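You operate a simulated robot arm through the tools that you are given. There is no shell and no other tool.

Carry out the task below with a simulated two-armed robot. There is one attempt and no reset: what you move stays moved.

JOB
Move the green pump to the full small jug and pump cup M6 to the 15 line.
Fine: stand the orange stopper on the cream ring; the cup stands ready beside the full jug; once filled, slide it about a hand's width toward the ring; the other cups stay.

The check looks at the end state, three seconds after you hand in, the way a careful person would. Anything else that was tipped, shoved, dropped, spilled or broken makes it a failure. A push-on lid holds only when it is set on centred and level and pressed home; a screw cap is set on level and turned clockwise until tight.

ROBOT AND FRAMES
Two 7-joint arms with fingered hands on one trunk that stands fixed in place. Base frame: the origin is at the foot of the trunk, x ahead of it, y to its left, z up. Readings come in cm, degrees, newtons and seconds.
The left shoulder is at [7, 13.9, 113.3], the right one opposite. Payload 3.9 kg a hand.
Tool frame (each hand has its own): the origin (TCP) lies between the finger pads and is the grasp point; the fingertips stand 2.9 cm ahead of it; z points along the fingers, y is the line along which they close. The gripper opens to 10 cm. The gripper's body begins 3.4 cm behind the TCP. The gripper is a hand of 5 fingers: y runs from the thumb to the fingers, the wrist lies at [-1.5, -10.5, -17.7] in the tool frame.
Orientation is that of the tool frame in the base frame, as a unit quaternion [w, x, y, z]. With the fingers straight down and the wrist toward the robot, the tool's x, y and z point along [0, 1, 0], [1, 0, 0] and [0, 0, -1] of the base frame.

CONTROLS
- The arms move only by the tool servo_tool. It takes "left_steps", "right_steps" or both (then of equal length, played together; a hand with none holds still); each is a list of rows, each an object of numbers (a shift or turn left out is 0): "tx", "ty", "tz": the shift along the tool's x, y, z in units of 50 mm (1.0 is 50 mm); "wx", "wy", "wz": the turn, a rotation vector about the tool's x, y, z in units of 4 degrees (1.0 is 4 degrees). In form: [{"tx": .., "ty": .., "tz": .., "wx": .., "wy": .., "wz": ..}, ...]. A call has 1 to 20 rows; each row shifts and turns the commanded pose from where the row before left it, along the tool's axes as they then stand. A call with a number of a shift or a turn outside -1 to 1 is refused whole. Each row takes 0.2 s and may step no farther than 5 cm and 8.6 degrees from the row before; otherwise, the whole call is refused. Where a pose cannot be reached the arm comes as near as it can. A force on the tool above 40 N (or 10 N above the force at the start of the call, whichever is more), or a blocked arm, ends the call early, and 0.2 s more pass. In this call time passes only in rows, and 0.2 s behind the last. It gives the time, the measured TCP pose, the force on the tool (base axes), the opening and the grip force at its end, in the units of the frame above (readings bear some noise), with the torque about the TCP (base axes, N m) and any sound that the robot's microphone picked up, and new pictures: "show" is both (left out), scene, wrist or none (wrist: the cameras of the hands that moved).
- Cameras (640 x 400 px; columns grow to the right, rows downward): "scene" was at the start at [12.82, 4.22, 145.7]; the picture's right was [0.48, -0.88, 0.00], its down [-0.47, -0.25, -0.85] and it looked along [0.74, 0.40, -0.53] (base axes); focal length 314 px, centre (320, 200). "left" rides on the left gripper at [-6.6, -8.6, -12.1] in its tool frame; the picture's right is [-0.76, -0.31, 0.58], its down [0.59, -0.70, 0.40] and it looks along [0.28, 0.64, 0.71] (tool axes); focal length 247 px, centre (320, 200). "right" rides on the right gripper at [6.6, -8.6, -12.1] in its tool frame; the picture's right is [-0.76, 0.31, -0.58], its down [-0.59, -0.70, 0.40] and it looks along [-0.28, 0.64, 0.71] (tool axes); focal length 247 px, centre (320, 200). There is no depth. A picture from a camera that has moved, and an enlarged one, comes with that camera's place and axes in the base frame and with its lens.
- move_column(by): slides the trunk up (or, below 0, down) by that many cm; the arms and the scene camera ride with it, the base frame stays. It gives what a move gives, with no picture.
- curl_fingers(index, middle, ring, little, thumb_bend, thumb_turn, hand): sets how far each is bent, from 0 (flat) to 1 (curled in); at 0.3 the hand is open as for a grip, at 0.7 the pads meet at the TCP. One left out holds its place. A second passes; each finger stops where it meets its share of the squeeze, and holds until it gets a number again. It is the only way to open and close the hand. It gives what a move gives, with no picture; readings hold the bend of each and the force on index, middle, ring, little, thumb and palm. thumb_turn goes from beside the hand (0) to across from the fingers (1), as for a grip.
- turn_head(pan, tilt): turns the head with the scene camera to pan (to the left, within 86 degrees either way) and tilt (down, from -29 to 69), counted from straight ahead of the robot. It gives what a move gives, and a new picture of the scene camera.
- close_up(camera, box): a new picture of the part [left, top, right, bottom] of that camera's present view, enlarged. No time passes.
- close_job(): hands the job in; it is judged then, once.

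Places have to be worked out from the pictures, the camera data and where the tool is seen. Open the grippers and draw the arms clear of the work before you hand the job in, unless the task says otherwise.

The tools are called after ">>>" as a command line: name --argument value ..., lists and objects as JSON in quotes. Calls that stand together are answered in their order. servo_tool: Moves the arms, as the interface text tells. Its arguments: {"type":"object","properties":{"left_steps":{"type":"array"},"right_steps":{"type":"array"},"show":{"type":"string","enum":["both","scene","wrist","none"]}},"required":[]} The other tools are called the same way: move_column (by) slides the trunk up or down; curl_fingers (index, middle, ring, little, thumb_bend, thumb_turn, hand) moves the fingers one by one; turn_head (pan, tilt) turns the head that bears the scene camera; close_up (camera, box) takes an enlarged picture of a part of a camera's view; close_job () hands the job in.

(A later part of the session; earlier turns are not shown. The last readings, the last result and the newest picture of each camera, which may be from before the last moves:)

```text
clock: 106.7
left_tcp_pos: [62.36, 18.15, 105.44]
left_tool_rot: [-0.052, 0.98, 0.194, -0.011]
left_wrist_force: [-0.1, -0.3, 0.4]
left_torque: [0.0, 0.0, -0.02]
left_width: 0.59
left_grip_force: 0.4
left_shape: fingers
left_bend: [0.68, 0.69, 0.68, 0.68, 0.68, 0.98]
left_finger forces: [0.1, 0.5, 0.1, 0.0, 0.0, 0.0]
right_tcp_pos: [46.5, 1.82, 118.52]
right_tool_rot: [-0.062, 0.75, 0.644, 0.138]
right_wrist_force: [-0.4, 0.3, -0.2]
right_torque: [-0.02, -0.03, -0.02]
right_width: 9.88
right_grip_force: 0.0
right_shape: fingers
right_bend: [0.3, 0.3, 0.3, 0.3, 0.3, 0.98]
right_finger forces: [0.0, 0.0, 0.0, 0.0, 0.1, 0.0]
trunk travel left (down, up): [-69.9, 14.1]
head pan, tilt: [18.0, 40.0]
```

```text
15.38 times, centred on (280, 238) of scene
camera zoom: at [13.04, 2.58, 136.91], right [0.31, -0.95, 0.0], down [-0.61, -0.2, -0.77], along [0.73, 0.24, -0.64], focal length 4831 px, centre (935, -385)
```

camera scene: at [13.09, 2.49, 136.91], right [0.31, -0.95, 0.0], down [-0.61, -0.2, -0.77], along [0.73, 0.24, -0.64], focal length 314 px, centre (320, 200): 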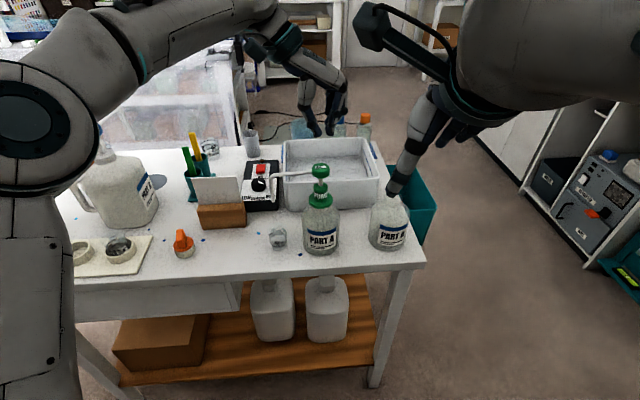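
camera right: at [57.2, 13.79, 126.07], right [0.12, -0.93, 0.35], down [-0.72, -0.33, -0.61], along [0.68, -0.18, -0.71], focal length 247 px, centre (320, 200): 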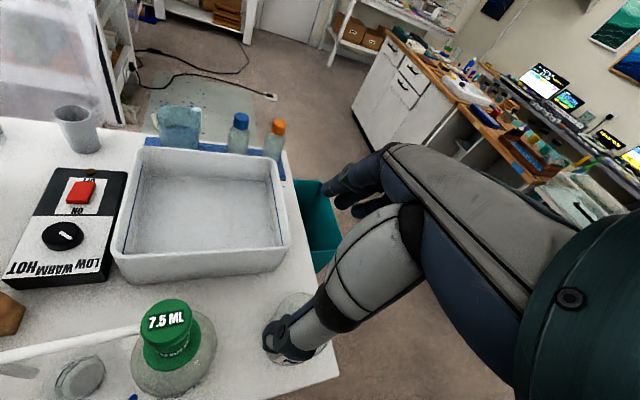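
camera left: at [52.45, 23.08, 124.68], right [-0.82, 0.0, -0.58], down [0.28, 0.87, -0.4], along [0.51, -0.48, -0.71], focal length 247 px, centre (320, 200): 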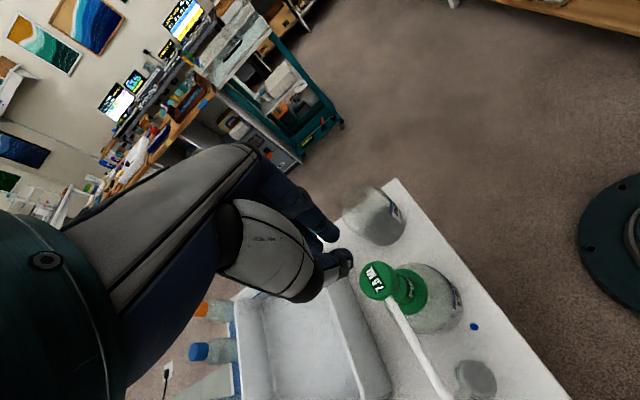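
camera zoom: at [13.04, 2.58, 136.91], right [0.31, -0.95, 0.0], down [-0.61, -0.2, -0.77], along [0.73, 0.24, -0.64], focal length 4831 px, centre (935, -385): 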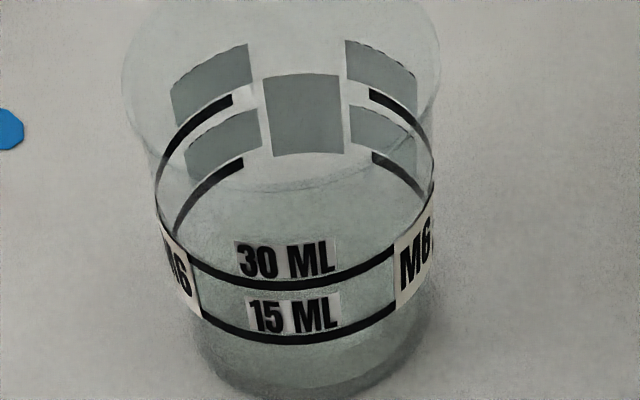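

The head is fully up again. I make the second full stroke with the same travel.

>>> servo_tool --left_steps '[{"tz": 0.05, "ty": 0.0052}, {"tz": 0.05, "ty": 0.0052}, {"tz": 0.05, "ty": 0.0052}, {"tz": 0.05, "ty": 0.0052}, {"tz": 0.05, "ty": 0.0052}, {"tz": 0.05, "ty": 0.0052}, {"tz": 0.05, "ty": 0.0052}, {"tz": 0.05, "ty": 0.0052}, {"tz": 0.05, "ty": 0.0052}, {"tz": 0.05, "ty": 0.0052}, {"tz": 0.05, "ty": 0.0052}, {"tz": 0.05, "ty": 0.0052}]' --show "none"

>>> close_up --camera "scene" --box '[255, 130, 345, 260]'

>>> close_up --camera "scene" --box '[265, 225, 295, 251]'

```text
clock: 109.3
left_tcp_pos: [62.38, 17.86, 102.78]
left_tool_rot: [-0.05, 0.979, 0.195, -0.008]
left_wrist_force: [4.7, 0.2, 19.3]
left_torque: [0.14, -0.03, 0.01]
left_width: 0.6
left_grip_force: 10.1
left_shape: fingers
left_bend: [0.68, 0.71, 0.68, 0.68, 0.68, 0.98]
left_finger forces: [0.0, 9.4, 0.1, 0.0, 10.8, 0.1]
right_tcp_pos: [46.2, 1.9, 118.69]
right_tool_rot: [-0.062, 0.749, 0.644, 0.14]
right_wrist_force: [0.1, -0.3, 0.9]
right_torque: [-0.02, -0.01, 0.01]
right_width: 9.83
right_grip_force: 0.0
right_shape: fingers
right_bend: [0.3, 0.3, 0.3, 0.3, 0.3, 0.98]
right_finger forces: [0.0, 0.0, 0.0, 0.0, 0.1, 0.0]
trunk travel left (down, up): [-69.9, 14.1]
head pan, tilt: [18.0, 40.0]
```

```text
3.08 times, centred on (300, 195) of scene
camera zoom: at [12.78, 2.5, 136.97], right [0.31, -0.95, 0.0], down [-0.61, -0.2, -0.77], along [0.73, 0.24, -0.64], focal length 966 px, centre (382, 215)
```

zoom: 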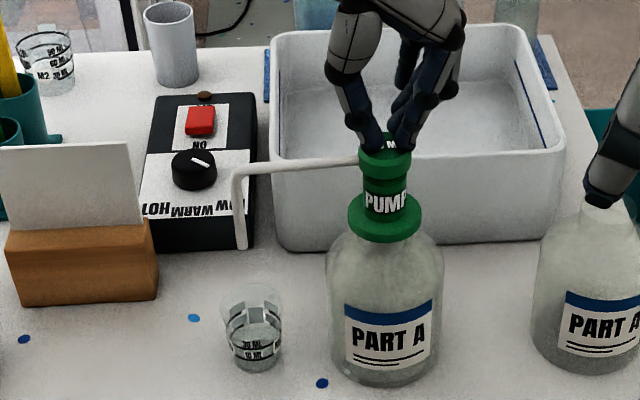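

```text
15.38 times, centred on (280, 238) of scene
camera zoom: at [12.78, 2.5, 136.97], right [0.31, -0.95, 0.0], down [-0.61, -0.2, -0.77], along [0.73, 0.24, -0.64], focal length 4831 px, centre (935, -385)
```

zoom: 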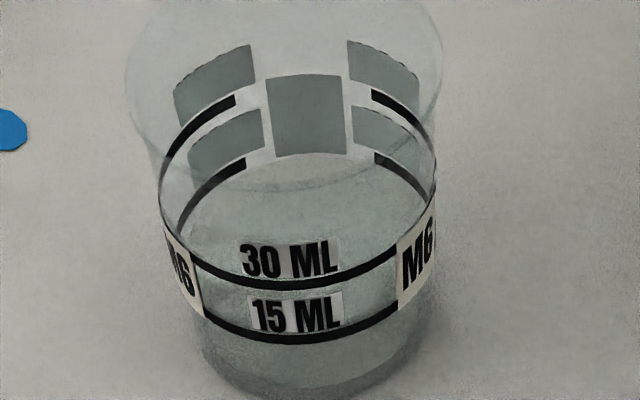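

The second stroke is finished. I raise the left hand well off the head, then look at the level from a lower viewpoint.

>>> servo_tool --left_steps '[{"tz": -0.06, "ty": -0.0063}, {"tz": -0.06, "ty": -0.0063}, {"tz": -0.06, "ty": -0.0063}, {"tz": -0.06, "ty": -0.0063}, {"tz": -0.06, "ty": -0.0063}, {"tz": -0.06, "ty": -0.0063}, {"tz": -0.06, "ty": -0.0063}, {"tz": -0.06, "ty": -0.0063}, {"tz": -0.06, "ty": -0.0063}, {"tz": -0.06, "ty": -0.0063}, {"tz": -0.2, "ty": -0.02}, {"tz": -0.2, "ty": -0.02}, {"tz": -0.3, "ty": -0.03}, {"tz": -0.3, "ty": -0.03}]' --show "both"

>>> close_up --camera "scene" --box '[265, 225, 295, 251]'

>>> close_up --camera "left" --box '[420, 280, 580, 400]'

```text
clock: 112.3
left_tcp_pos: [62.26, 17.88, 110.46]
left_tool_rot: [-0.051, 0.98, 0.194, -0.011]
left_wrist_force: [-0.6, 0.7, -0.3]
left_torque: [0.0, -0.01, 0.02]
left_width: 0.6
left_grip_force: 0.1
left_shape: fingers
left_bend: [0.68, 0.68, 0.68, 0.68, 0.68, 0.98]
left_finger forces: [0.1, 0.0, 0.0, 0.0, 0.0, 0.0]
right_tcp_pos: [46.46, 1.86, 118.52]
right_tool_rot: [-0.062, 0.75, 0.644, 0.138]
right_wrist_force: [0.3, 0.6, 0.3]
right_torque: [0.03, 0.01, -0.02]
right_width: 9.87
right_grip_force: 0.2
right_shape: fingers
right_bend: [0.3, 0.3, 0.3, 0.3, 0.3, 0.98]
right_finger forces: [0.0, 0.0, 0.1, 0.0, 0.0, 0.0]
trunk travel left (down, up): [-69.9, 14.1]
head pan, tilt: [18.0, 40.0]
camera scene: at [13.02, 2.56, 136.91], right [0.31, -0.95, 0.0], down [-0.61, -0.2, -0.77], along [0.73, 0.24, -0.64], focal length 314 px, centre (320, 200)
camera left: at [53.35, 22.15, 123.36], right [-0.84, 0.05, -0.54], down [0.26, 0.91, -0.32], along [0.48, -0.41, -0.78], focal length 247 px, centre (320, 200)
```

scene: 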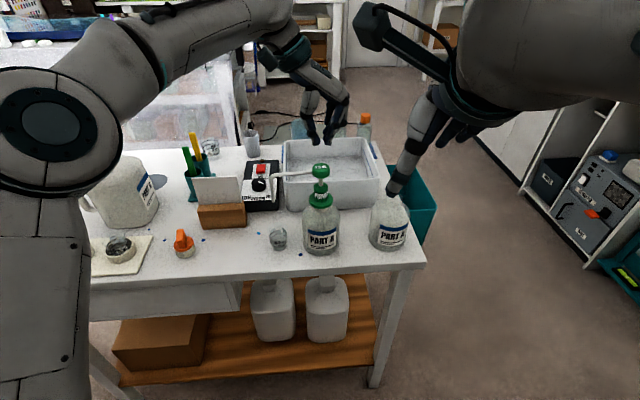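
left: 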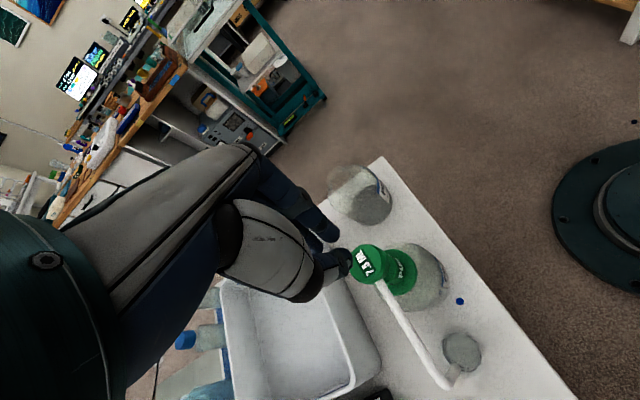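

```text
15.38 times, centred on (280, 238) of scene
camera zoom: at [13.02, 2.56, 136.91], right [0.31, -0.95, 0.0], down [-0.61, -0.2, -0.77], along [0.73, 0.24, -0.64], focal length 4831 px, centre (935, -385)
```

zoom: 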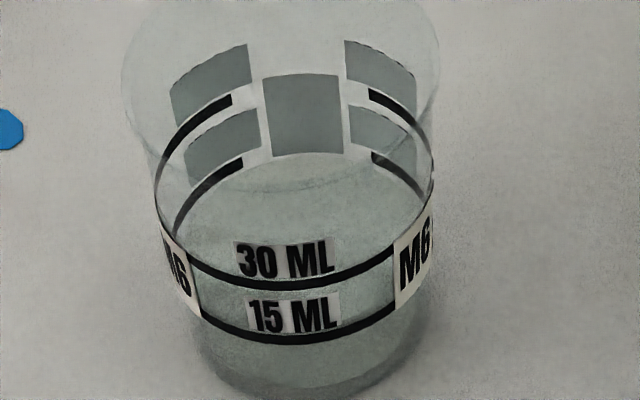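

```text
3.33 times, centred on (500, 340) of left
camera zoom: at [53.35, 22.15, 123.36], right [-0.84, 0.05, -0.54], down [0.26, 0.91, -0.32], along [0.48, -0.41, -0.78], focal length 823 px, centre (-280, -267)
```

zoom: 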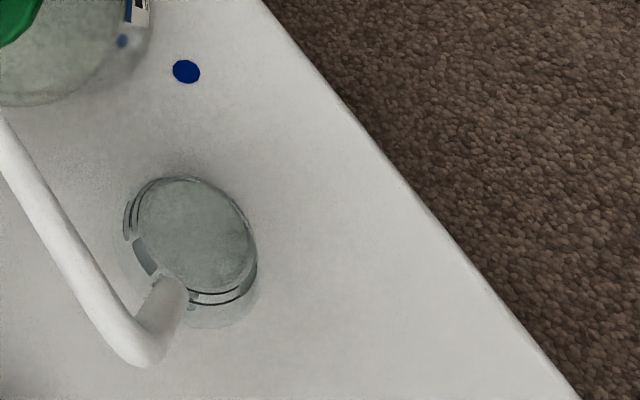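

The level is hard to read from above. I draw the left hand back off the bench and turn it fingers-forward (for the later push), which also frees the view.

>>> servo_tool --left_steps '[{"ty": -0.25, "tx": -0.2}, {"ty": -0.25, "tx": -0.3}, {"ty": -0.25, "tx": -0.3}, {"ty": -0.25, "tx": -0.3}, {"ty": -0.25, "tx": -0.3}, {"ty": -0.25, "tx": -0.3}, {"ty": -0.25, "tx": -0.3}, {"ty": -0.25, "tx": -0.3}, {"wx": -0.8, "wz": -1}, {"wx": -0.8, "wz": -1}, {"wz": -1}, {"wz": -1}, {"wz": -1}, {"wz": -1}, {"wz": -1}, {"wz": -1}, {"wz": -1}, {"wz": -1}]' --show "scene"

>>> servo_tool --left_steps '[{"wz": -1}, {"wz": -1}, {"wz": -1}, {"wz": -1}, {"wz": -1}, {"wz": -1}, {"wz": -1}, {"wz": -1}, {"wz": -1}, {"wz": -1}, {"wz": -1}, {"wz": -1}, {"wz": -0.5}]' --show "both"

```text
clock: 116.1
left_tcp_pos: [47.94, 22.67, 111.59]
left_tool_rot: [0.003, 0.855, 0.519, 0.004]
left_wrist_force: [0.0, 0.4, -0.3]
left_torque: [0.02, 0.0, 0.0]
left_width: 0.62
left_grip_force: 0.1
left_shape: fingers
left_bend: [0.68, 0.68, 0.68, 0.68, 0.68, 0.98]
left_finger forces: [0.0, 0.1, 0.1, 0.0, 0.0, 0.0]
right_tcp_pos: [46.57, 1.78, 118.68]
right_tool_rot: [-0.062, 0.75, 0.644, 0.139]
right_wrist_force: [0.0, 0.0, 0.3]
right_torque: [0.0, 0.0, -0.02]
right_width: 9.86
right_grip_force: 0.0
right_shape: fingers
right_bend: [0.3, 0.3, 0.3, 0.3, 0.3, 0.98]
right_finger forces: [0.0, 0.0, 0.0, 0.1, 0.0, 0.0]
trunk travel left (down, up): [-69.9, 14.1]
head pan, tilt: [18.0, 40.0]
camera scene: at [13.03, 2.57, 136.91], right [0.31, -0.95, 0.0], down [-0.61, -0.2, -0.77], along [0.73, 0.24, -0.64], focal length 314 px, centre (320, 200)
```

scene: 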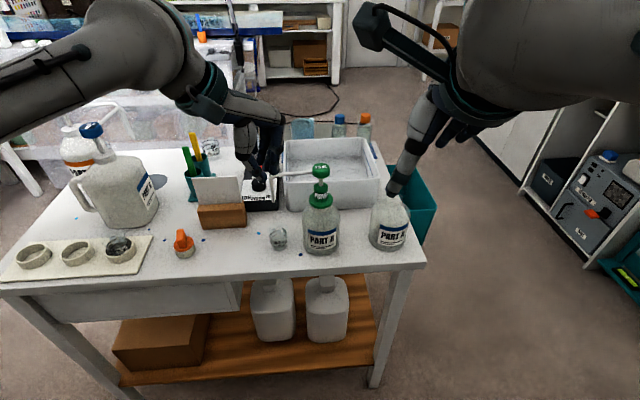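

```text
clock: 118.9
left_tcp_pos: [47.85, 22.78, 111.44]
left_tool_rot: [0.005, 0.556, 0.831, 0.002]
left_wrist_force: [0.3, 0.3, 0.5]
left_torque: [0.01, 0.02, -0.05]
left_width: 0.62
left_grip_force: 0.0
left_shape: fingers
left_bend: [0.68, 0.68, 0.68, 0.68, 0.68, 0.98]
left_finger forces: [0.1, 0.0, 0.1, 0.1, 0.1, 0.0]
right_tcp_pos: [46.51, 1.89, 118.53]
right_tool_rot: [-0.062, 0.75, 0.644, 0.139]
right_wrist_force: [-0.1, 0.3, -0.3]
right_torque: [0.0, 0.0, -0.02]
right_width: 9.87
right_grip_force: 0.0
right_shape: fingers
right_bend: [0.3, 0.3, 0.3, 0.3, 0.3, 0.98]
right_finger forces: [0.0, 0.0, 0.0, 0.0, 0.1, 0.0]
trunk travel left (down, up): [-69.9, 14.1]
head pan, tilt: [18.0, 40.0]
camera scene: at [13.05, 2.57, 136.91], right [0.31, -0.95, 0.0], down [-0.61, -0.2, -0.77], along [0.73, 0.24, -0.64], focal length 314 px, centre (320, 200)
camera left: at [42.33, 13.48, 123.63], right [0.01, -0.82, -0.57], down [-0.87, 0.27, -0.41], along [0.49, 0.5, -0.71], focal length 247 px, centre (320, 200)
```

scene: 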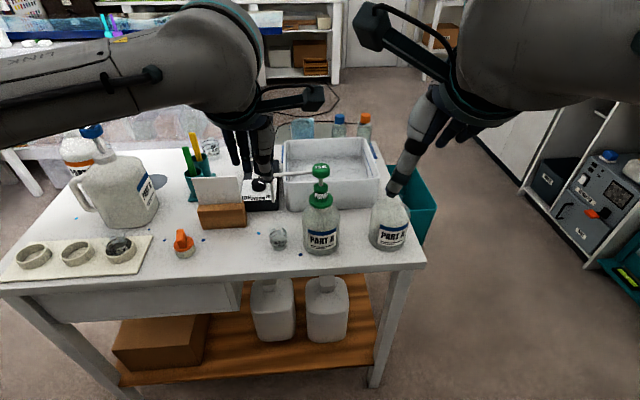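
left: 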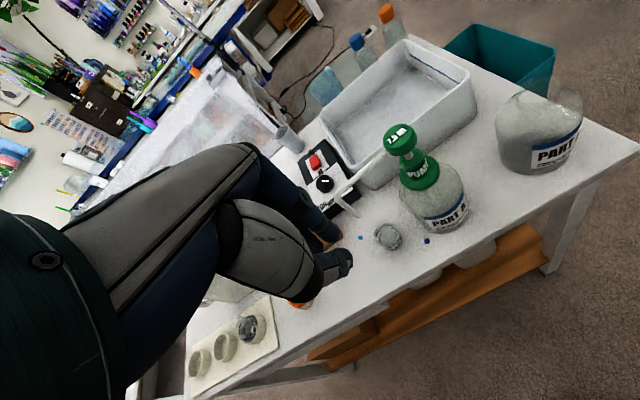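

The hand now points forward. I lower the trunk so that the scene camera sees the cup from a flatter angle, and read the level.

>>> move_column --by -18

>>> turn_head --pan 26 --tilt 32

```text
clock: 120.9
left_tcp_pos: [47.96, 22.82, 93.58]
left_tool_rot: [0.006, 0.556, 0.831, 0.002]
left_wrist_force: [-1.2, 0.5, 0.8]
left_torque: [0.01, 0.0, -0.01]
left_width: 0.58
left_grip_force: 0.1
left_shape: fingers
left_bend: [0.68, 0.68, 0.68, 0.68, 0.68, 0.98]
left_finger forces: [0.0, 0.0, 0.1, 0.0, 0.0, 0.0]
right_tcp_pos: [46.54, 1.81, 100.56]
right_tool_rot: [-0.062, 0.75, 0.644, 0.14]
right_wrist_force: [0.4, 1.1, -0.2]
right_torque: [0.0, 0.01, 0.03]
right_width: 9.85
right_grip_force: 0.1
right_shape: fingers
right_bend: [0.3, 0.3, 0.3, 0.3, 0.3, 0.98]
right_finger forces: [0.0, 0.0, 0.1, 0.0, 0.0, 0.0]
trunk travel left (down, up): [-51.9, 32.1]
head pan, tilt: [18.0, 40.0]
```

```text
clock: 121.6
left_tcp_pos: [47.97, 22.82, 93.41]
left_tool_rot: [0.005, 0.556, 0.831, 0.0]
left_wrist_force: [0.9, 0.0, -0.6]
left_torque: [-0.05, 0.02, 0.0]
left_width: 0.62
left_grip_force: 0.1
left_shape: fingers
left_bend: [0.68, 0.68, 0.68, 0.68, 0.68, 0.98]
left_finger forces: [0.1, 0.0, 0.0, 0.0, 0.0, 0.0]
right_tcp_pos: [46.53, 1.87, 100.42]
right_tool_rot: [-0.062, 0.75, 0.644, 0.139]
right_wrist_force: [0.6, 0.7, -0.1]
right_torque: [0.02, -0.03, 0.0]
right_width: 9.85
right_grip_force: 0.1
right_shape: fingers
right_bend: [0.3, 0.3, 0.3, 0.3, 0.3, 0.98]
right_finger forces: [0.0, 0.1, 0.0, 0.1, 0.0, 0.0]
trunk travel left (down, up): [-51.9, 32.1]
head pan, tilt: [26.0, 32.0]
camera scene: at [13.01, 3.87, 120.13], right [0.44, -0.9, 0.0], down [-0.48, -0.23, -0.85], along [0.76, 0.37, -0.53], focal length 314 px, centre (320, 200)
```

scene: 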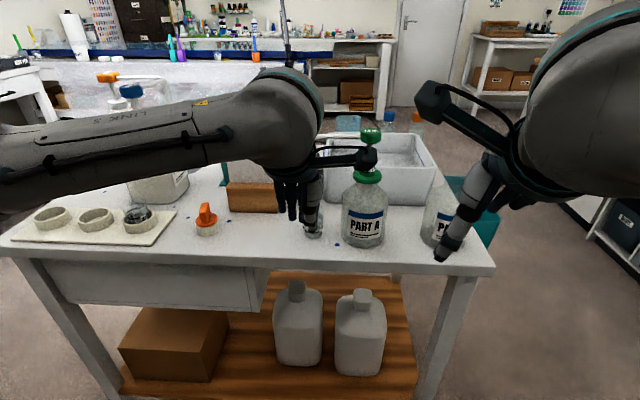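

The left hand is in front of the cup. I move it 14 cm left to clear the view.

>>> servo_tool --left_steps '[{"tx": 0.4, "ty": -0.1}, {"tx": 0.4, "ty": -0.1}, {"tx": 0.4, "ty": -0.1}, {"tx": 0.4, "ty": -0.1}, {"tx": 0.4}, {"tx": 0.4}, {"tx": 0.4}]' --show "both"

>>> close_up --camera "scene" --box '[300, 205, 330, 245]'

>>> close_up --camera "scene" --box '[280, 110, 420, 260]'

```text
clock: 123.2
left_tcp_pos: [40.99, 35.04, 93.45]
left_tool_rot: [0.004, 0.557, 0.831, 0.001]
left_wrist_force: [0.3, 0.7, 0.7]
left_torque: [-0.02, 0.01, 0.02]
left_width: 0.63
left_grip_force: 0.1
left_shape: fingers
left_bend: [0.68, 0.68, 0.68, 0.68, 0.68, 0.98]
left_finger forces: [0.1, 0.0, 0.0, 0.0, 0.0, 0.0]
right_tcp_pos: [46.25, 1.99, 100.6]
right_tool_rot: [-0.061, 0.75, 0.644, 0.138]
right_wrist_force: [-1.1, 0.0, 0.2]
right_torque: [-0.02, 0.01, 0.01]
right_width: 9.85
right_grip_force: 0.1
right_shape: fingers
right_bend: [0.3, 0.3, 0.3, 0.3, 0.3, 0.98]
right_finger forces: [0.0, 0.0, 0.1, 0.0, 0.1, 0.0]
trunk travel left (down, up): [-51.9, 32.1]
head pan, tilt: [26.0, 32.0]
camera scene: at [13.01, 3.93, 120.13], right [0.44, -0.9, 0.0], down [-0.48, -0.23, -0.85], along [0.76, 0.37, -0.53], focal length 314 px, centre (320, 200)
camera left: at [35.38, 25.76, 105.59], right [0.01, -0.82, -0.57], down [-0.87, 0.27, -0.41], along [0.49, 0.5, -0.71], focal length 247 px, centre (320, 200)
```

scene: 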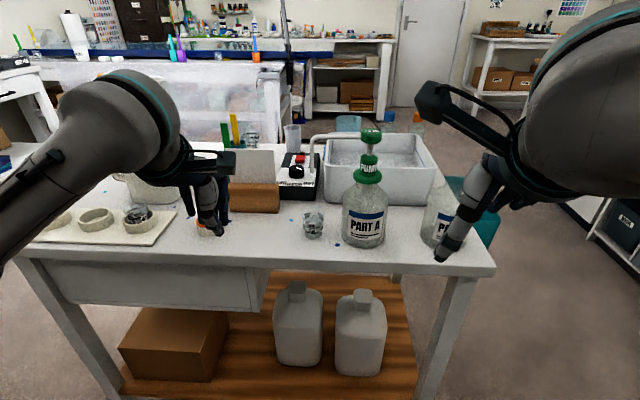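
left: 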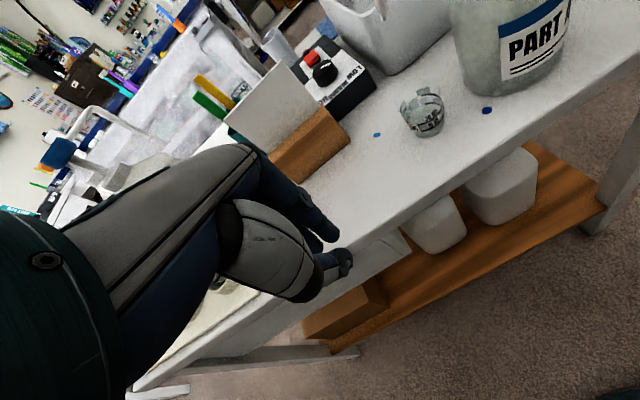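

```text
10.00 times, centred on (315, 225) of scene
camera zoom: at [13.01, 3.93, 120.13], right [0.44, -0.9, 0.0], down [-0.48, -0.23, -0.85], along [0.76, 0.37, -0.53], focal length 3140 px, centre (370, -50)
```

zoom: 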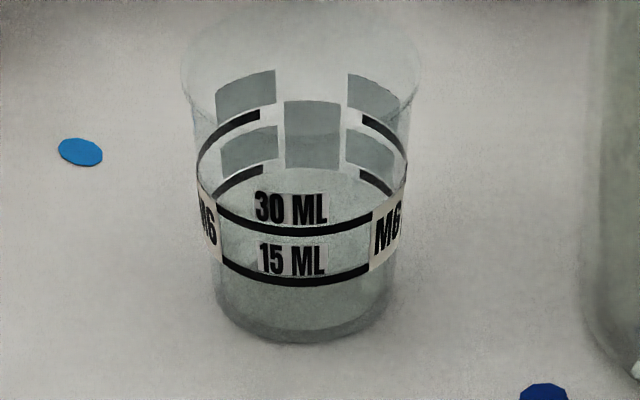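

```text
2.67 times, centred on (350, 185) of scene
camera zoom: at [13.01, 3.93, 120.13], right [0.44, -0.9, 0.0], down [-0.48, -0.23, -0.85], along [0.76, 0.37, -0.53], focal length 837 px, centre (240, 240)
```

zoom: 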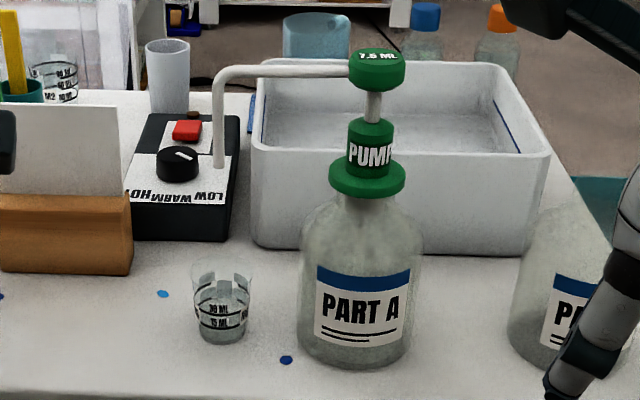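

The liquid surface seems to meet the 15 line both in front and at the back. I zoom further to be sure.

>>> close_up --camera "scene" --box '[304, 214, 326, 240]'

>>> close_up --camera "left" --box '[390, 75, 460, 145]'

```text
15.38 times, centred on (315, 227) of scene
camera zoom: at [13.01, 3.93, 120.13], right [0.44, -0.9, 0.0], down [-0.48, -0.23, -0.85], along [0.76, 0.37, -0.53], focal length 4831 px, centre (397, -215)
```

zoom: 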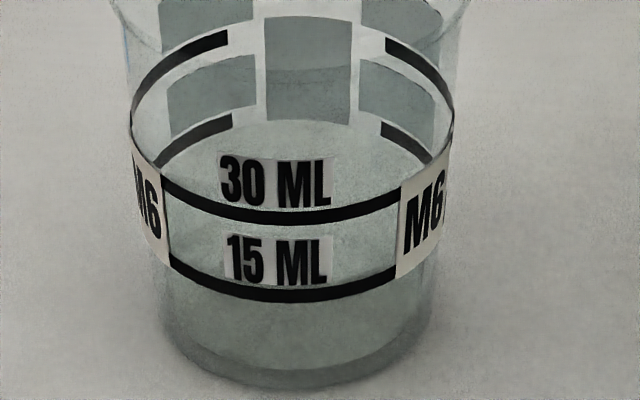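

```text
5.71 times, centred on (425, 110) of left
camera zoom: at [35.38, 25.76, 105.59], right [0.01, -0.82, -0.57], down [-0.87, 0.27, -0.41], along [0.49, 0.5, -0.71], focal length 1411 px, centre (-280, 714)
```

zoom: 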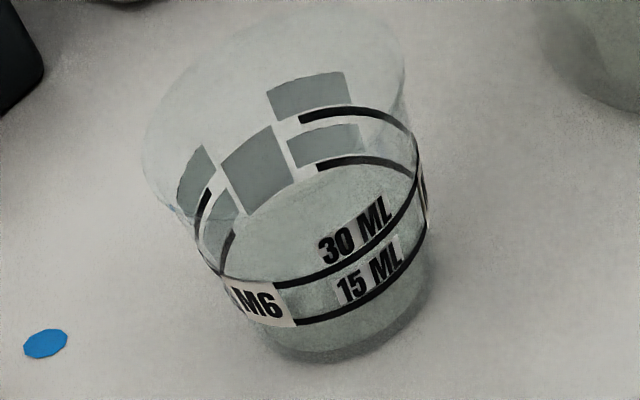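

Both views show the liquid surface meeting the 15 line all round, so the fill is right. Now I shape the left hand into a pointing index finger for sliding the cup, and look at it.

>>> servo_tool --left_steps '[{"tz": -0.5}, {"tz": -0.5}]' --show "none"

>>> curl_fingers --hand "left" --index 0.0 --middle 1.0 --ring 1.0 --little 1.0 --thumb_bend 0.0 --thumb_turn 0.0

>>> close_up --camera "scene" --box '[60, 40, 320, 240]'

>>> close_up --camera "left" --box '[0, 0, 640, 400]'

```text
clock: 123.8
left_tcp_pos: [40.82, 35.21, 98.46]
left_tool_rot: [0.006, 0.556, 0.831, 0.002]
left_wrist_force: [-0.1, -0.3, -0.2]
left_torque: [-0.01, -0.01, 0.0]
left_width: 0.6
left_grip_force: 0.0
left_shape: fingers
left_bend: [0.68, 0.68, 0.68, 0.68, 0.68, 0.98]
left_finger forces: [0.1, 0.0, 0.0, 0.0, 0.0, 0.0]
right_tcp_pos: [46.45, 1.86, 100.58]
right_tool_rot: [-0.062, 0.75, 0.644, 0.138]
right_wrist_force: [0.1, -0.4, 0.5]
right_torque: [0.0, -0.03, 0.03]
right_width: 9.86
right_grip_force: 0.1
right_shape: fingers
right_bend: [0.3, 0.3, 0.3, 0.3, 0.3, 0.98]
right_finger forces: [0.1, 0.0, 0.1, 0.0, 0.0, 0.0]
trunk travel left (down, up): [-51.9, 32.1]
head pan, tilt: [26.0, 32.0]
```

```text
clock: 124.8
left_tcp_pos: [40.82, 35.14, 98.36]
left_tool_rot: [0.004, 0.556, 0.831, 0.001]
left_wrist_force: [0.0, 0.1, -0.5]
left_torque: [-0.02, 0.01, 0.04]
left_width: 15.38
left_grip_force: 0.1
left_shape: fingers
left_bend: [0.0, 1.0, 1.0, 1.0, 0.0, 0.0]
left_finger forces: [0.1, 0.0, 0.1, 0.1, 0.0, 0.0]
right_tcp_pos: [46.42, 1.89, 100.67]
right_tool_rot: [-0.062, 0.749, 0.644, 0.138]
right_wrist_force: [0.6, -0.5, 0.3]
right_torque: [0.0, -0.01, 0.0]
right_width: 9.85
right_grip_force: 0.0
right_shape: fingers
right_bend: [0.3, 0.3, 0.3, 0.3, 0.3, 0.98]
right_finger forces: [0.0, 0.0, 0.0, 0.1, 0.1, 0.1]
trunk travel left (down, up): [-51.9, 32.1]
head pan, tilt: [26.0, 32.0]
```

```text
2.00 times, centred on (190, 140) of scene
camera zoom: at [13.01, 3.88, 120.13], right [0.44, -0.9, 0.0], down [-0.48, -0.23, -0.85], along [0.76, 0.37, -0.53], focal length 628 px, centre (580, 320)
```

zoom: 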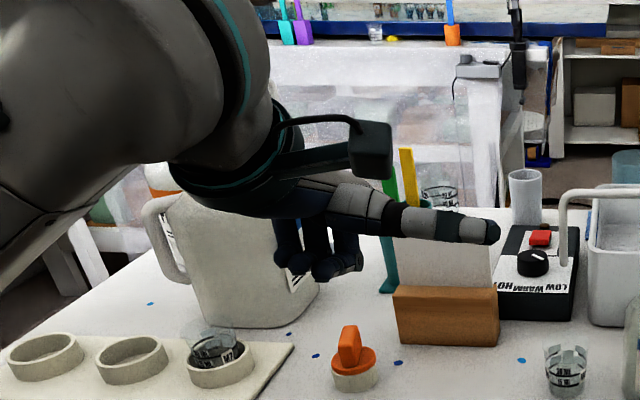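

```text
1.00 times, centred on (320, 200) of left (not enlarged: the box is as wide or as high as the picture)
camera zoom: at [35.24, 25.87, 110.48], right [0.01, -0.82, -0.57], down [-0.87, 0.28, -0.41], along [0.49, 0.5, -0.71], focal length 247 px, centre (320, 200)
```

zoom: 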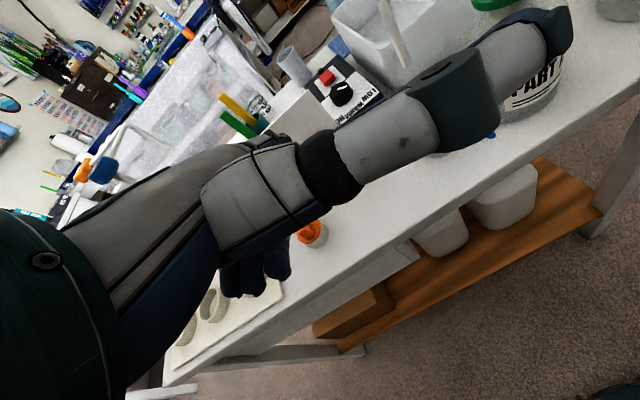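

A pointing finger would push the cup rather high, so I prefer to hold it lightly between thumb (near side) and index/middle (far side), leaning the hand left to stay clear of the nozzle. I shape the hand and lean it 20°.

>>> curl_fingers --hand "left" --index 0.42 --middle 0.42 --ring 1.0 --little 1.0 --thumb_bend 0.42 --thumb_turn 1.0

>>> servo_tool --left_steps '[{"wy": -1}, {"wy": -1}, {"wy": -1}, {"wy": -1}, {"wy": -1}]' --show "both"

>>> close_up --camera "scene" --box '[100, 80, 340, 260]'

```text
clock: 125.8
left_tcp_pos: [40.82, 35.02, 98.43]
left_tool_rot: [0.005, 0.556, 0.831, 0.001]
left_wrist_force: [-0.7, -0.6, -0.4]
left_torque: [0.02, -0.01, -0.02]
left_width: 7.0
left_grip_force: 0.1
left_shape: fingers
left_bend: [0.42, 0.42, 1.0, 1.0, 0.42, 0.99]
left_finger forces: [0.0, 0.1, 0.0, 0.0, 0.0, 0.1]
right_tcp_pos: [46.57, 1.93, 100.62]
right_tool_rot: [-0.062, 0.75, 0.644, 0.138]
right_wrist_force: [-0.5, -0.3, 0.3]
right_torque: [0.02, -0.02, -0.02]
right_width: 9.84
right_grip_force: 0.0
right_shape: fingers
right_bend: [0.3, 0.3, 0.3, 0.3, 0.3, 0.98]
right_finger forces: [0.1, 0.0, 0.1, 0.0, 0.1, 0.0]
trunk travel left (down, up): [-51.9, 32.1]
head pan, tilt: [26.0, 32.0]
```

```text
clock: 127.0
left_tcp_pos: [40.75, 35.09, 98.44]
left_tool_rot: [0.15, 0.548, 0.817, -0.096]
left_wrist_force: [-0.7, -0.2, 0.3]
left_torque: [0.02, 0.02, 0.02]
left_width: 7.0
left_grip_force: 0.1
left_shape: fingers
left_bend: [0.42, 0.42, 1.0, 1.0, 0.42, 0.99]
left_finger forces: [0.0, 0.0, 0.0, 0.0, 0.0, 0.0]
right_tcp_pos: [46.51, 1.91, 100.54]
right_tool_rot: [-0.062, 0.75, 0.644, 0.139]
right_wrist_force: [0.3, -0.2, -1.2]
right_torque: [0.0, 0.01, 0.02]
right_width: 9.88
right_grip_force: 0.1
right_shape: fingers
right_bend: [0.3, 0.3, 0.3, 0.3, 0.3, 0.98]
right_finger forces: [0.0, 0.2, 0.0, 0.1, 0.1, 0.0]
trunk travel left (down, up): [-51.9, 32.1]
head pan, tilt: [26.0, 32.0]
camera scene: at [13.01, 3.91, 120.13], right [0.44, -0.9, 0.0], down [-0.48, -0.23, -0.85], along [0.76, 0.37, -0.53], focal length 314 px, centre (320, 200)
camera left: at [33.29, 29.98, 112.01], right [0.07, -0.96, -0.28], down [-0.8, 0.12, -0.58], along [0.59, 0.26, -0.76], focal length 247 px, centre (320, 200)
```

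scene: 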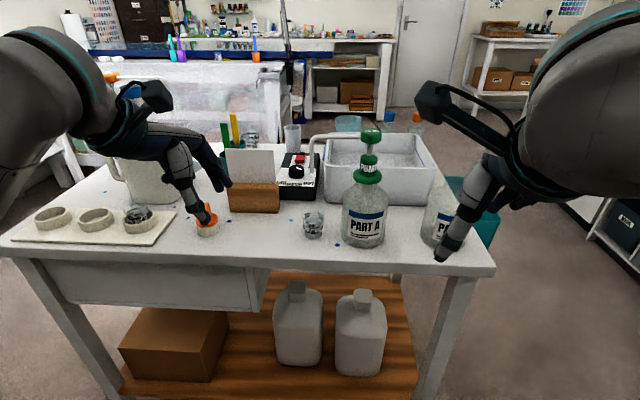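
left: 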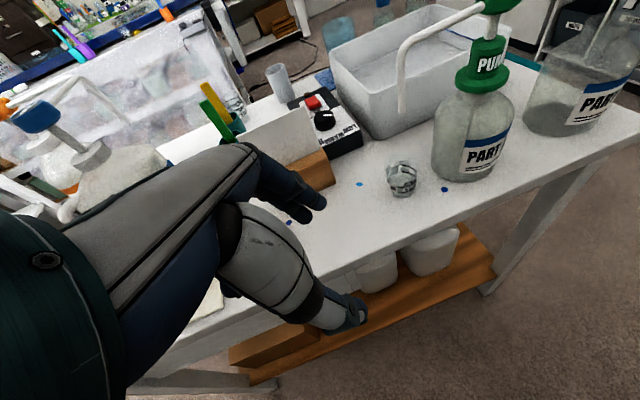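

```text
2.22 times, centred on (220, 170) of scene
camera zoom: at [13.01, 3.91, 120.13], right [0.44, -0.9, 0.0], down [-0.48, -0.23, -0.85], along [0.76, 0.37, -0.53], focal length 698 px, centre (542, 267)
```

zoom: 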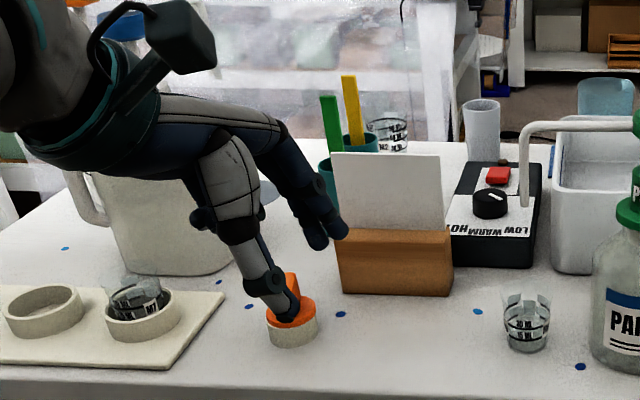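

The hand leans as planned. I bring it, still high, to a spot 7 cm left of the cup with thumb and fingers either side of the cup's line.

>>> servo_tool --left_steps '[{"ty": 0.324, "tx": -0.16, "tz": 0.0595}, {"ty": 0.324, "tx": -0.16, "tz": 0.0595}, {"ty": 0.324, "tx": -0.16, "tz": 0.0595}, {"ty": 0.324, "tx": -0.16, "tz": 0.0595}, {"ty": 0.324, "tx": -0.16, "tz": 0.0595}, {"ty": 0.324, "tx": -0.16, "tz": 0.0595}, {"ty": 0.324, "tx": -0.16, "tz": 0.0595}, {"ty": 0.324, "tx": -0.16, "tz": 0.0595}]' --show "both"

>>> close_up --camera "scene" --box '[220, 100, 400, 260]'

>>> close_up --camera "left" --box '[280, 180, 480, 380]'

```text
clock: 128.8
left_tcp_pos: [55.31, 33.53, 98.61]
left_tool_rot: [0.149, 0.549, 0.817, -0.095]
left_wrist_force: [0.4, -0.1, -0.8]
left_torque: [0.03, 0.01, 0.02]
left_width: 6.98
left_grip_force: 0.1
left_shape: fingers
left_bend: [0.42, 0.42, 1.0, 1.0, 0.42, 0.99]
left_finger forces: [0.0, 0.0, 0.0, 0.0, 0.1, 0.1]
right_tcp_pos: [46.55, 1.79, 100.61]
right_tool_rot: [-0.062, 0.75, 0.644, 0.138]
right_wrist_force: [-0.6, -0.3, 0.4]
right_torque: [0.02, 0.0, -0.04]
right_width: 9.85
right_grip_force: 0.1
right_shape: fingers
right_bend: [0.3, 0.3, 0.3, 0.3, 0.3, 0.98]
right_finger forces: [0.0, 0.1, 0.1, 0.0, 0.0, 0.1]
trunk travel left (down, up): [-51.9, 32.1]
head pan, tilt: [26.0, 32.0]
camera scene: at [13.04, 3.84, 120.13], right [0.44, -0.9, 0.0], down [-0.48, -0.23, -0.85], along [0.76, 0.37, -0.53], focal length 314 px, centre (320, 200)
camera left: at [47.99, 28.48, 112.12], right [0.07, -0.96, -0.28], down [-0.8, 0.12, -0.58], along [0.59, 0.26, -0.76], focal length 247 px, centre (320, 200)
```

scene: 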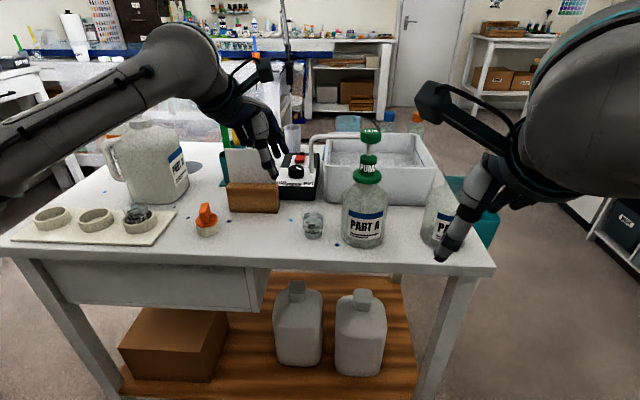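
left: 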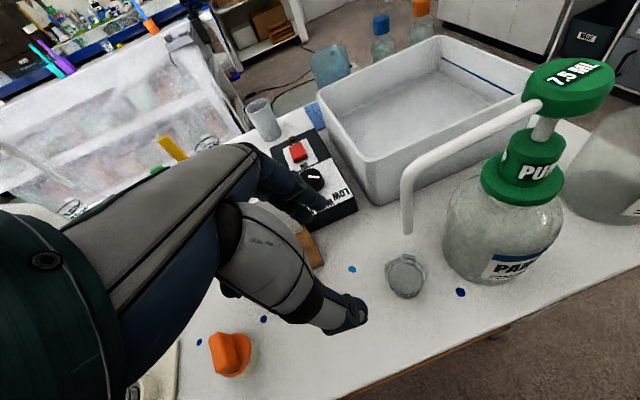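

```text
2.50 times, centred on (310, 180) of scene
camera zoom: at [13.04, 3.84, 120.13], right [0.44, -0.9, 0.0], down [-0.48, -0.23, -0.85], along [0.76, 0.37, -0.53], focal length 785 px, centre (345, 250)
```

zoom: 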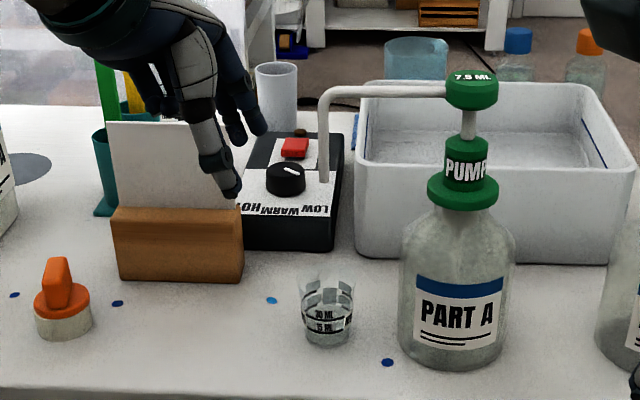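

```text
2.00 times, centred on (380, 280) of left
camera zoom: at [47.99, 28.48, 112.12], right [0.07, -0.96, -0.28], down [-0.8, 0.12, -0.58], along [0.59, 0.26, -0.76], focal length 494 px, centre (200, 40)
```

zoom: 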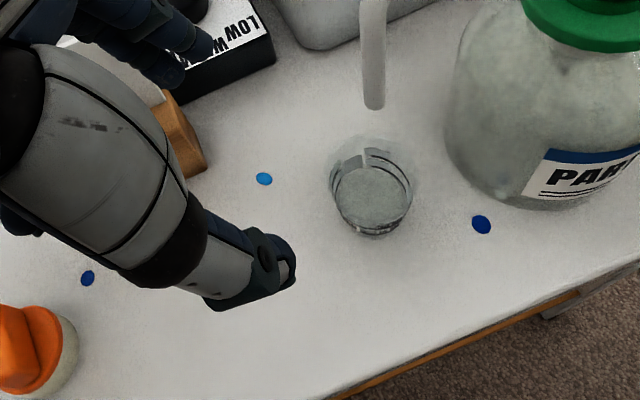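

The cup centre from this camera is [58.2,27.4], in line with the hand. I descend to about z=88 and check the clearances.

>>> servo_tool --left_steps '[{"tx": 0.101, "tz": 0.27, "ty": 0.006}, {"tx": 0.101, "tz": 0.27, "ty": 0.006}, {"tx": 0.101, "tz": 0.27, "ty": 0.006}, {"tx": 0.101, "tz": 0.27, "ty": 0.006}, {"tx": 0.101, "tz": 0.27, "ty": 0.006}, {"tx": 0.101, "tz": 0.27, "ty": 0.006}, {"tx": 0.101, "tz": 0.27, "ty": 0.006}]' --show "both"

>>> close_up --camera "scene" --box '[220, 130, 360, 260]'

>>> close_up --camera "left" --box '[280, 150, 480, 350]'

```text
clock: 130.4
left_tcp_pos: [55.59, 33.52, 88.35]
left_tool_rot: [0.15, 0.548, 0.817, -0.094]
left_wrist_force: [0.3, -0.1, 0.3]
left_torque: [0.01, 0.02, -0.01]
left_width: 7.01
left_grip_force: 0.0
left_shape: fingers
left_bend: [0.42, 0.42, 1.0, 1.0, 0.42, 0.99]
left_finger forces: [0.0, 0.0, 0.1, 0.1, 0.1, 0.0]
right_tcp_pos: [46.41, 1.92, 100.55]
right_tool_rot: [-0.063, 0.749, 0.645, 0.139]
right_wrist_force: [-0.2, -0.5, 0.3]
right_torque: [-0.01, 0.02, -0.02]
right_width: 9.86
right_grip_force: 0.0
right_shape: fingers
right_bend: [0.3, 0.3, 0.3, 0.3, 0.3, 0.98]
right_finger forces: [0.1, 0.1, 0.0, 0.1, 0.0, 0.0]
trunk travel left (down, up): [-51.9, 32.1]
head pan, tilt: [26.0, 32.0]
camera scene: at [13.02, 3.9, 120.13], right [0.44, -0.9, 0.0], down [-0.48, -0.23, -0.85], along [0.76, 0.37, -0.53], focal length 314 px, centre (320, 200)
camera left: at [48.18, 28.48, 101.99], right [0.07, -0.96, -0.28], down [-0.8, 0.12, -0.58], along [0.59, 0.26, -0.76], focal length 247 px, centre (320, 200)
```

scene: 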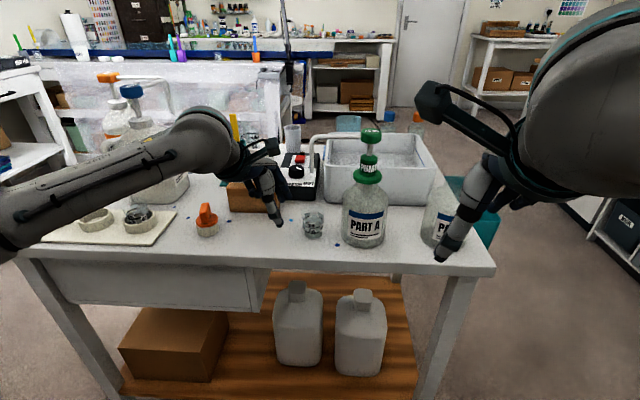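
left: 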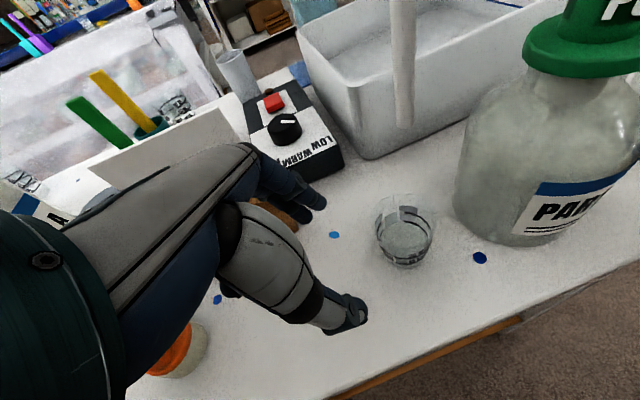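

```text
3.08 times, centred on (290, 195) of scene
camera zoom: at [13.02, 3.9, 120.13], right [0.44, -0.9, 0.0], down [-0.48, -0.23, -0.85], along [0.76, 0.37, -0.53], focal length 966 px, centre (412, 215)
```

zoom: 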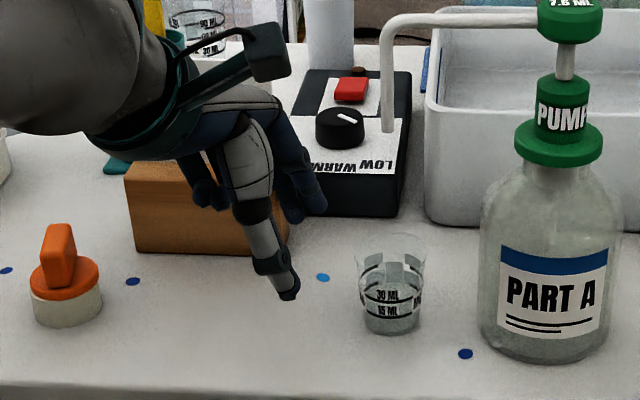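

```text
2.00 times, centred on (380, 250) of left
camera zoom: at [48.18, 28.48, 101.99], right [0.07, -0.96, -0.28], down [-0.8, 0.12, -0.58], along [0.59, 0.26, -0.76], focal length 494 px, centre (200, 100)
```

zoom: 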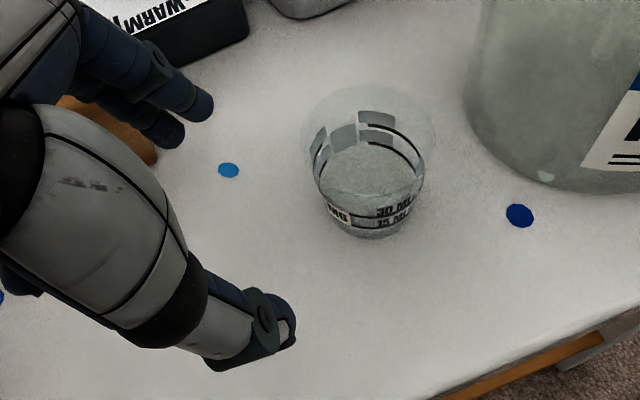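

Clearances look good. I descend to z≈84.5 and check for contact with the table.

>>> servo_tool --left_steps '[{"tx": 0.07, "tz": 0.187, "ty": 0.02}, {"tx": 0.07, "tz": 0.187, "ty": 0.02}, {"tx": 0.07, "tz": 0.187}, {"tx": 0.06, "tz": 0.16}]' --show "none"

>>> close_up --camera "scene" --box '[250, 170, 350, 260]'

>>> close_up --camera "left" --box '[280, 150, 480, 350]'

```text
clock: 131.4
left_tcp_pos: [55.87, 33.62, 84.65]
left_tool_rot: [0.149, 0.548, 0.817, -0.095]
left_wrist_force: [0.2, 0.1, -0.7]
left_torque: [-0.01, -0.01, -0.03]
left_width: 7.0
left_grip_force: 0.1
left_shape: fingers
left_bend: [0.42, 0.42, 1.0, 1.0, 0.42, 0.99]
left_finger forces: [0.1, 0.1, 0.0, 0.0, 0.0, 0.0]
right_tcp_pos: [46.48, 1.94, 100.46]
right_tool_rot: [-0.062, 0.75, 0.644, 0.138]
right_wrist_force: [0.3, -0.8, 0.5]
right_torque: [0.01, 0.01, -0.03]
right_width: 9.85
right_grip_force: 0.1
right_shape: fingers
right_bend: [0.3, 0.3, 0.3, 0.3, 0.3, 0.98]
right_finger forces: [0.0, 0.1, 0.0, 0.1, 0.1, 0.0]
trunk travel left (down, up): [-51.9, 32.1]
head pan, tilt: [26.0, 32.0]
```

```text
4.44 times, centred on (300, 215) of scene
camera zoom: at [13.01, 3.88, 120.13], right [0.44, -0.9, 0.0], down [-0.48, -0.23, -0.85], along [0.76, 0.37, -0.53], focal length 1396 px, centre (409, 133)
```

zoom: 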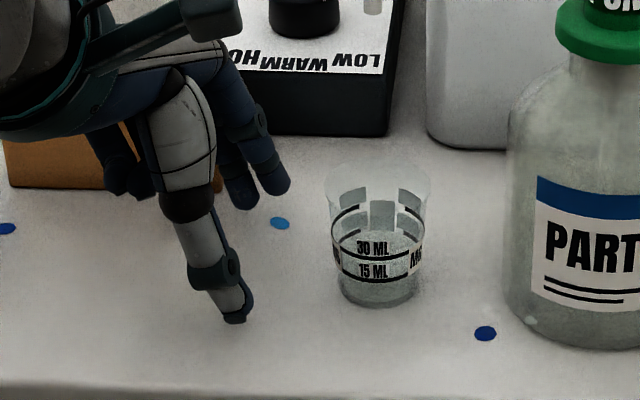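

```text
2.00 times, centred on (380, 250) of left
camera zoom: at [48.46, 28.61, 98.14], right [0.07, -0.96, -0.28], down [-0.8, 0.12, -0.58], along [0.59, 0.26, -0.76], focal length 494 px, centre (200, 100)
```

zoom: 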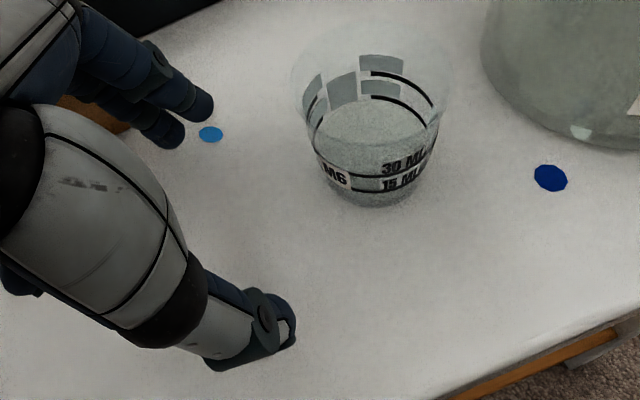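

The cup lies midway between thumb and fingers in depth. I slide the open hand right so they straddle the cup.

>>> servo_tool --left_steps '[{"tx": -0.15, "tz": 0.056}, {"tx": -0.15, "tz": 0.056}, {"tx": -0.15, "tz": 0.056}, {"tx": -0.15, "tz": 0.056}, {"tx": -0.15, "tz": 0.056}, {"tx": -0.15, "tz": 0.056}]' --show "none"

>>> close_up --camera "scene" --box '[250, 160, 350, 260]'

>>> close_up --camera "left" --box '[260, 100, 480, 320]'

```text
clock: 132.8
left_tcp_pos: [57.64, 29.35, 84.53]
left_tool_rot: [0.15, 0.548, 0.818, -0.095]
left_wrist_force: [-0.2, 0.5, -0.3]
left_torque: [0.0, 0.02, -0.03]
left_width: 7.0
left_grip_force: 0.1
left_shape: fingers
left_bend: [0.42, 0.42, 1.0, 1.0, 0.42, 0.99]
left_finger forces: [0.1, 0.0, 0.1, 0.0, 0.0, 0.1]
right_tcp_pos: [46.47, 1.92, 100.54]
right_tool_rot: [-0.062, 0.75, 0.644, 0.138]
right_wrist_force: [-0.4, -0.1, 0.0]
right_torque: [0.01, 0.04, 0.0]
right_width: 9.84
right_grip_force: 0.2
right_shape: fingers
right_bend: [0.3, 0.3, 0.3, 0.3, 0.3, 0.98]
right_finger forces: [0.0, 0.0, 0.1, 0.0, 0.1, 0.1]
trunk travel left (down, up): [-51.9, 32.1]
head pan, tilt: [26.0, 32.0]
```

```text
4.00 times, centred on (300, 210) of scene
camera zoom: at [13.01, 3.83, 120.13], right [0.44, -0.9, 0.0], down [-0.48, -0.23, -0.85], along [0.76, 0.37, -0.53], focal length 1256 px, centre (400, 160)
```

zoom: 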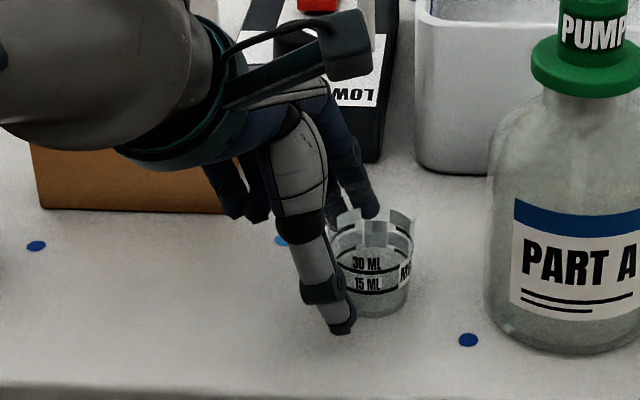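

```text
1.82 times, centred on (370, 210) of left
camera zoom: at [50.27, 24.31, 98.14], right [0.07, -0.96, -0.28], down [-0.8, 0.12, -0.58], along [0.59, 0.26, -0.76], focal length 449 px, centre (229, 182)
```

zoom: 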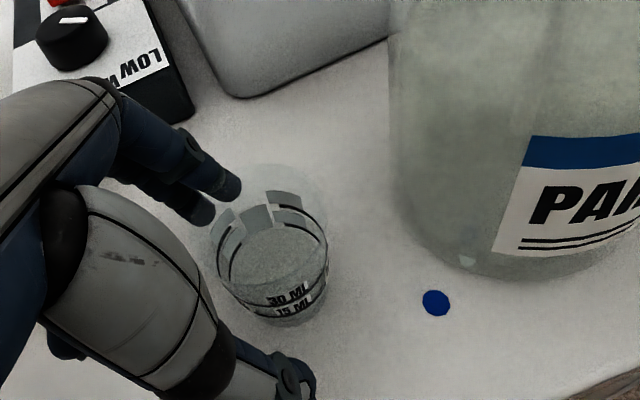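

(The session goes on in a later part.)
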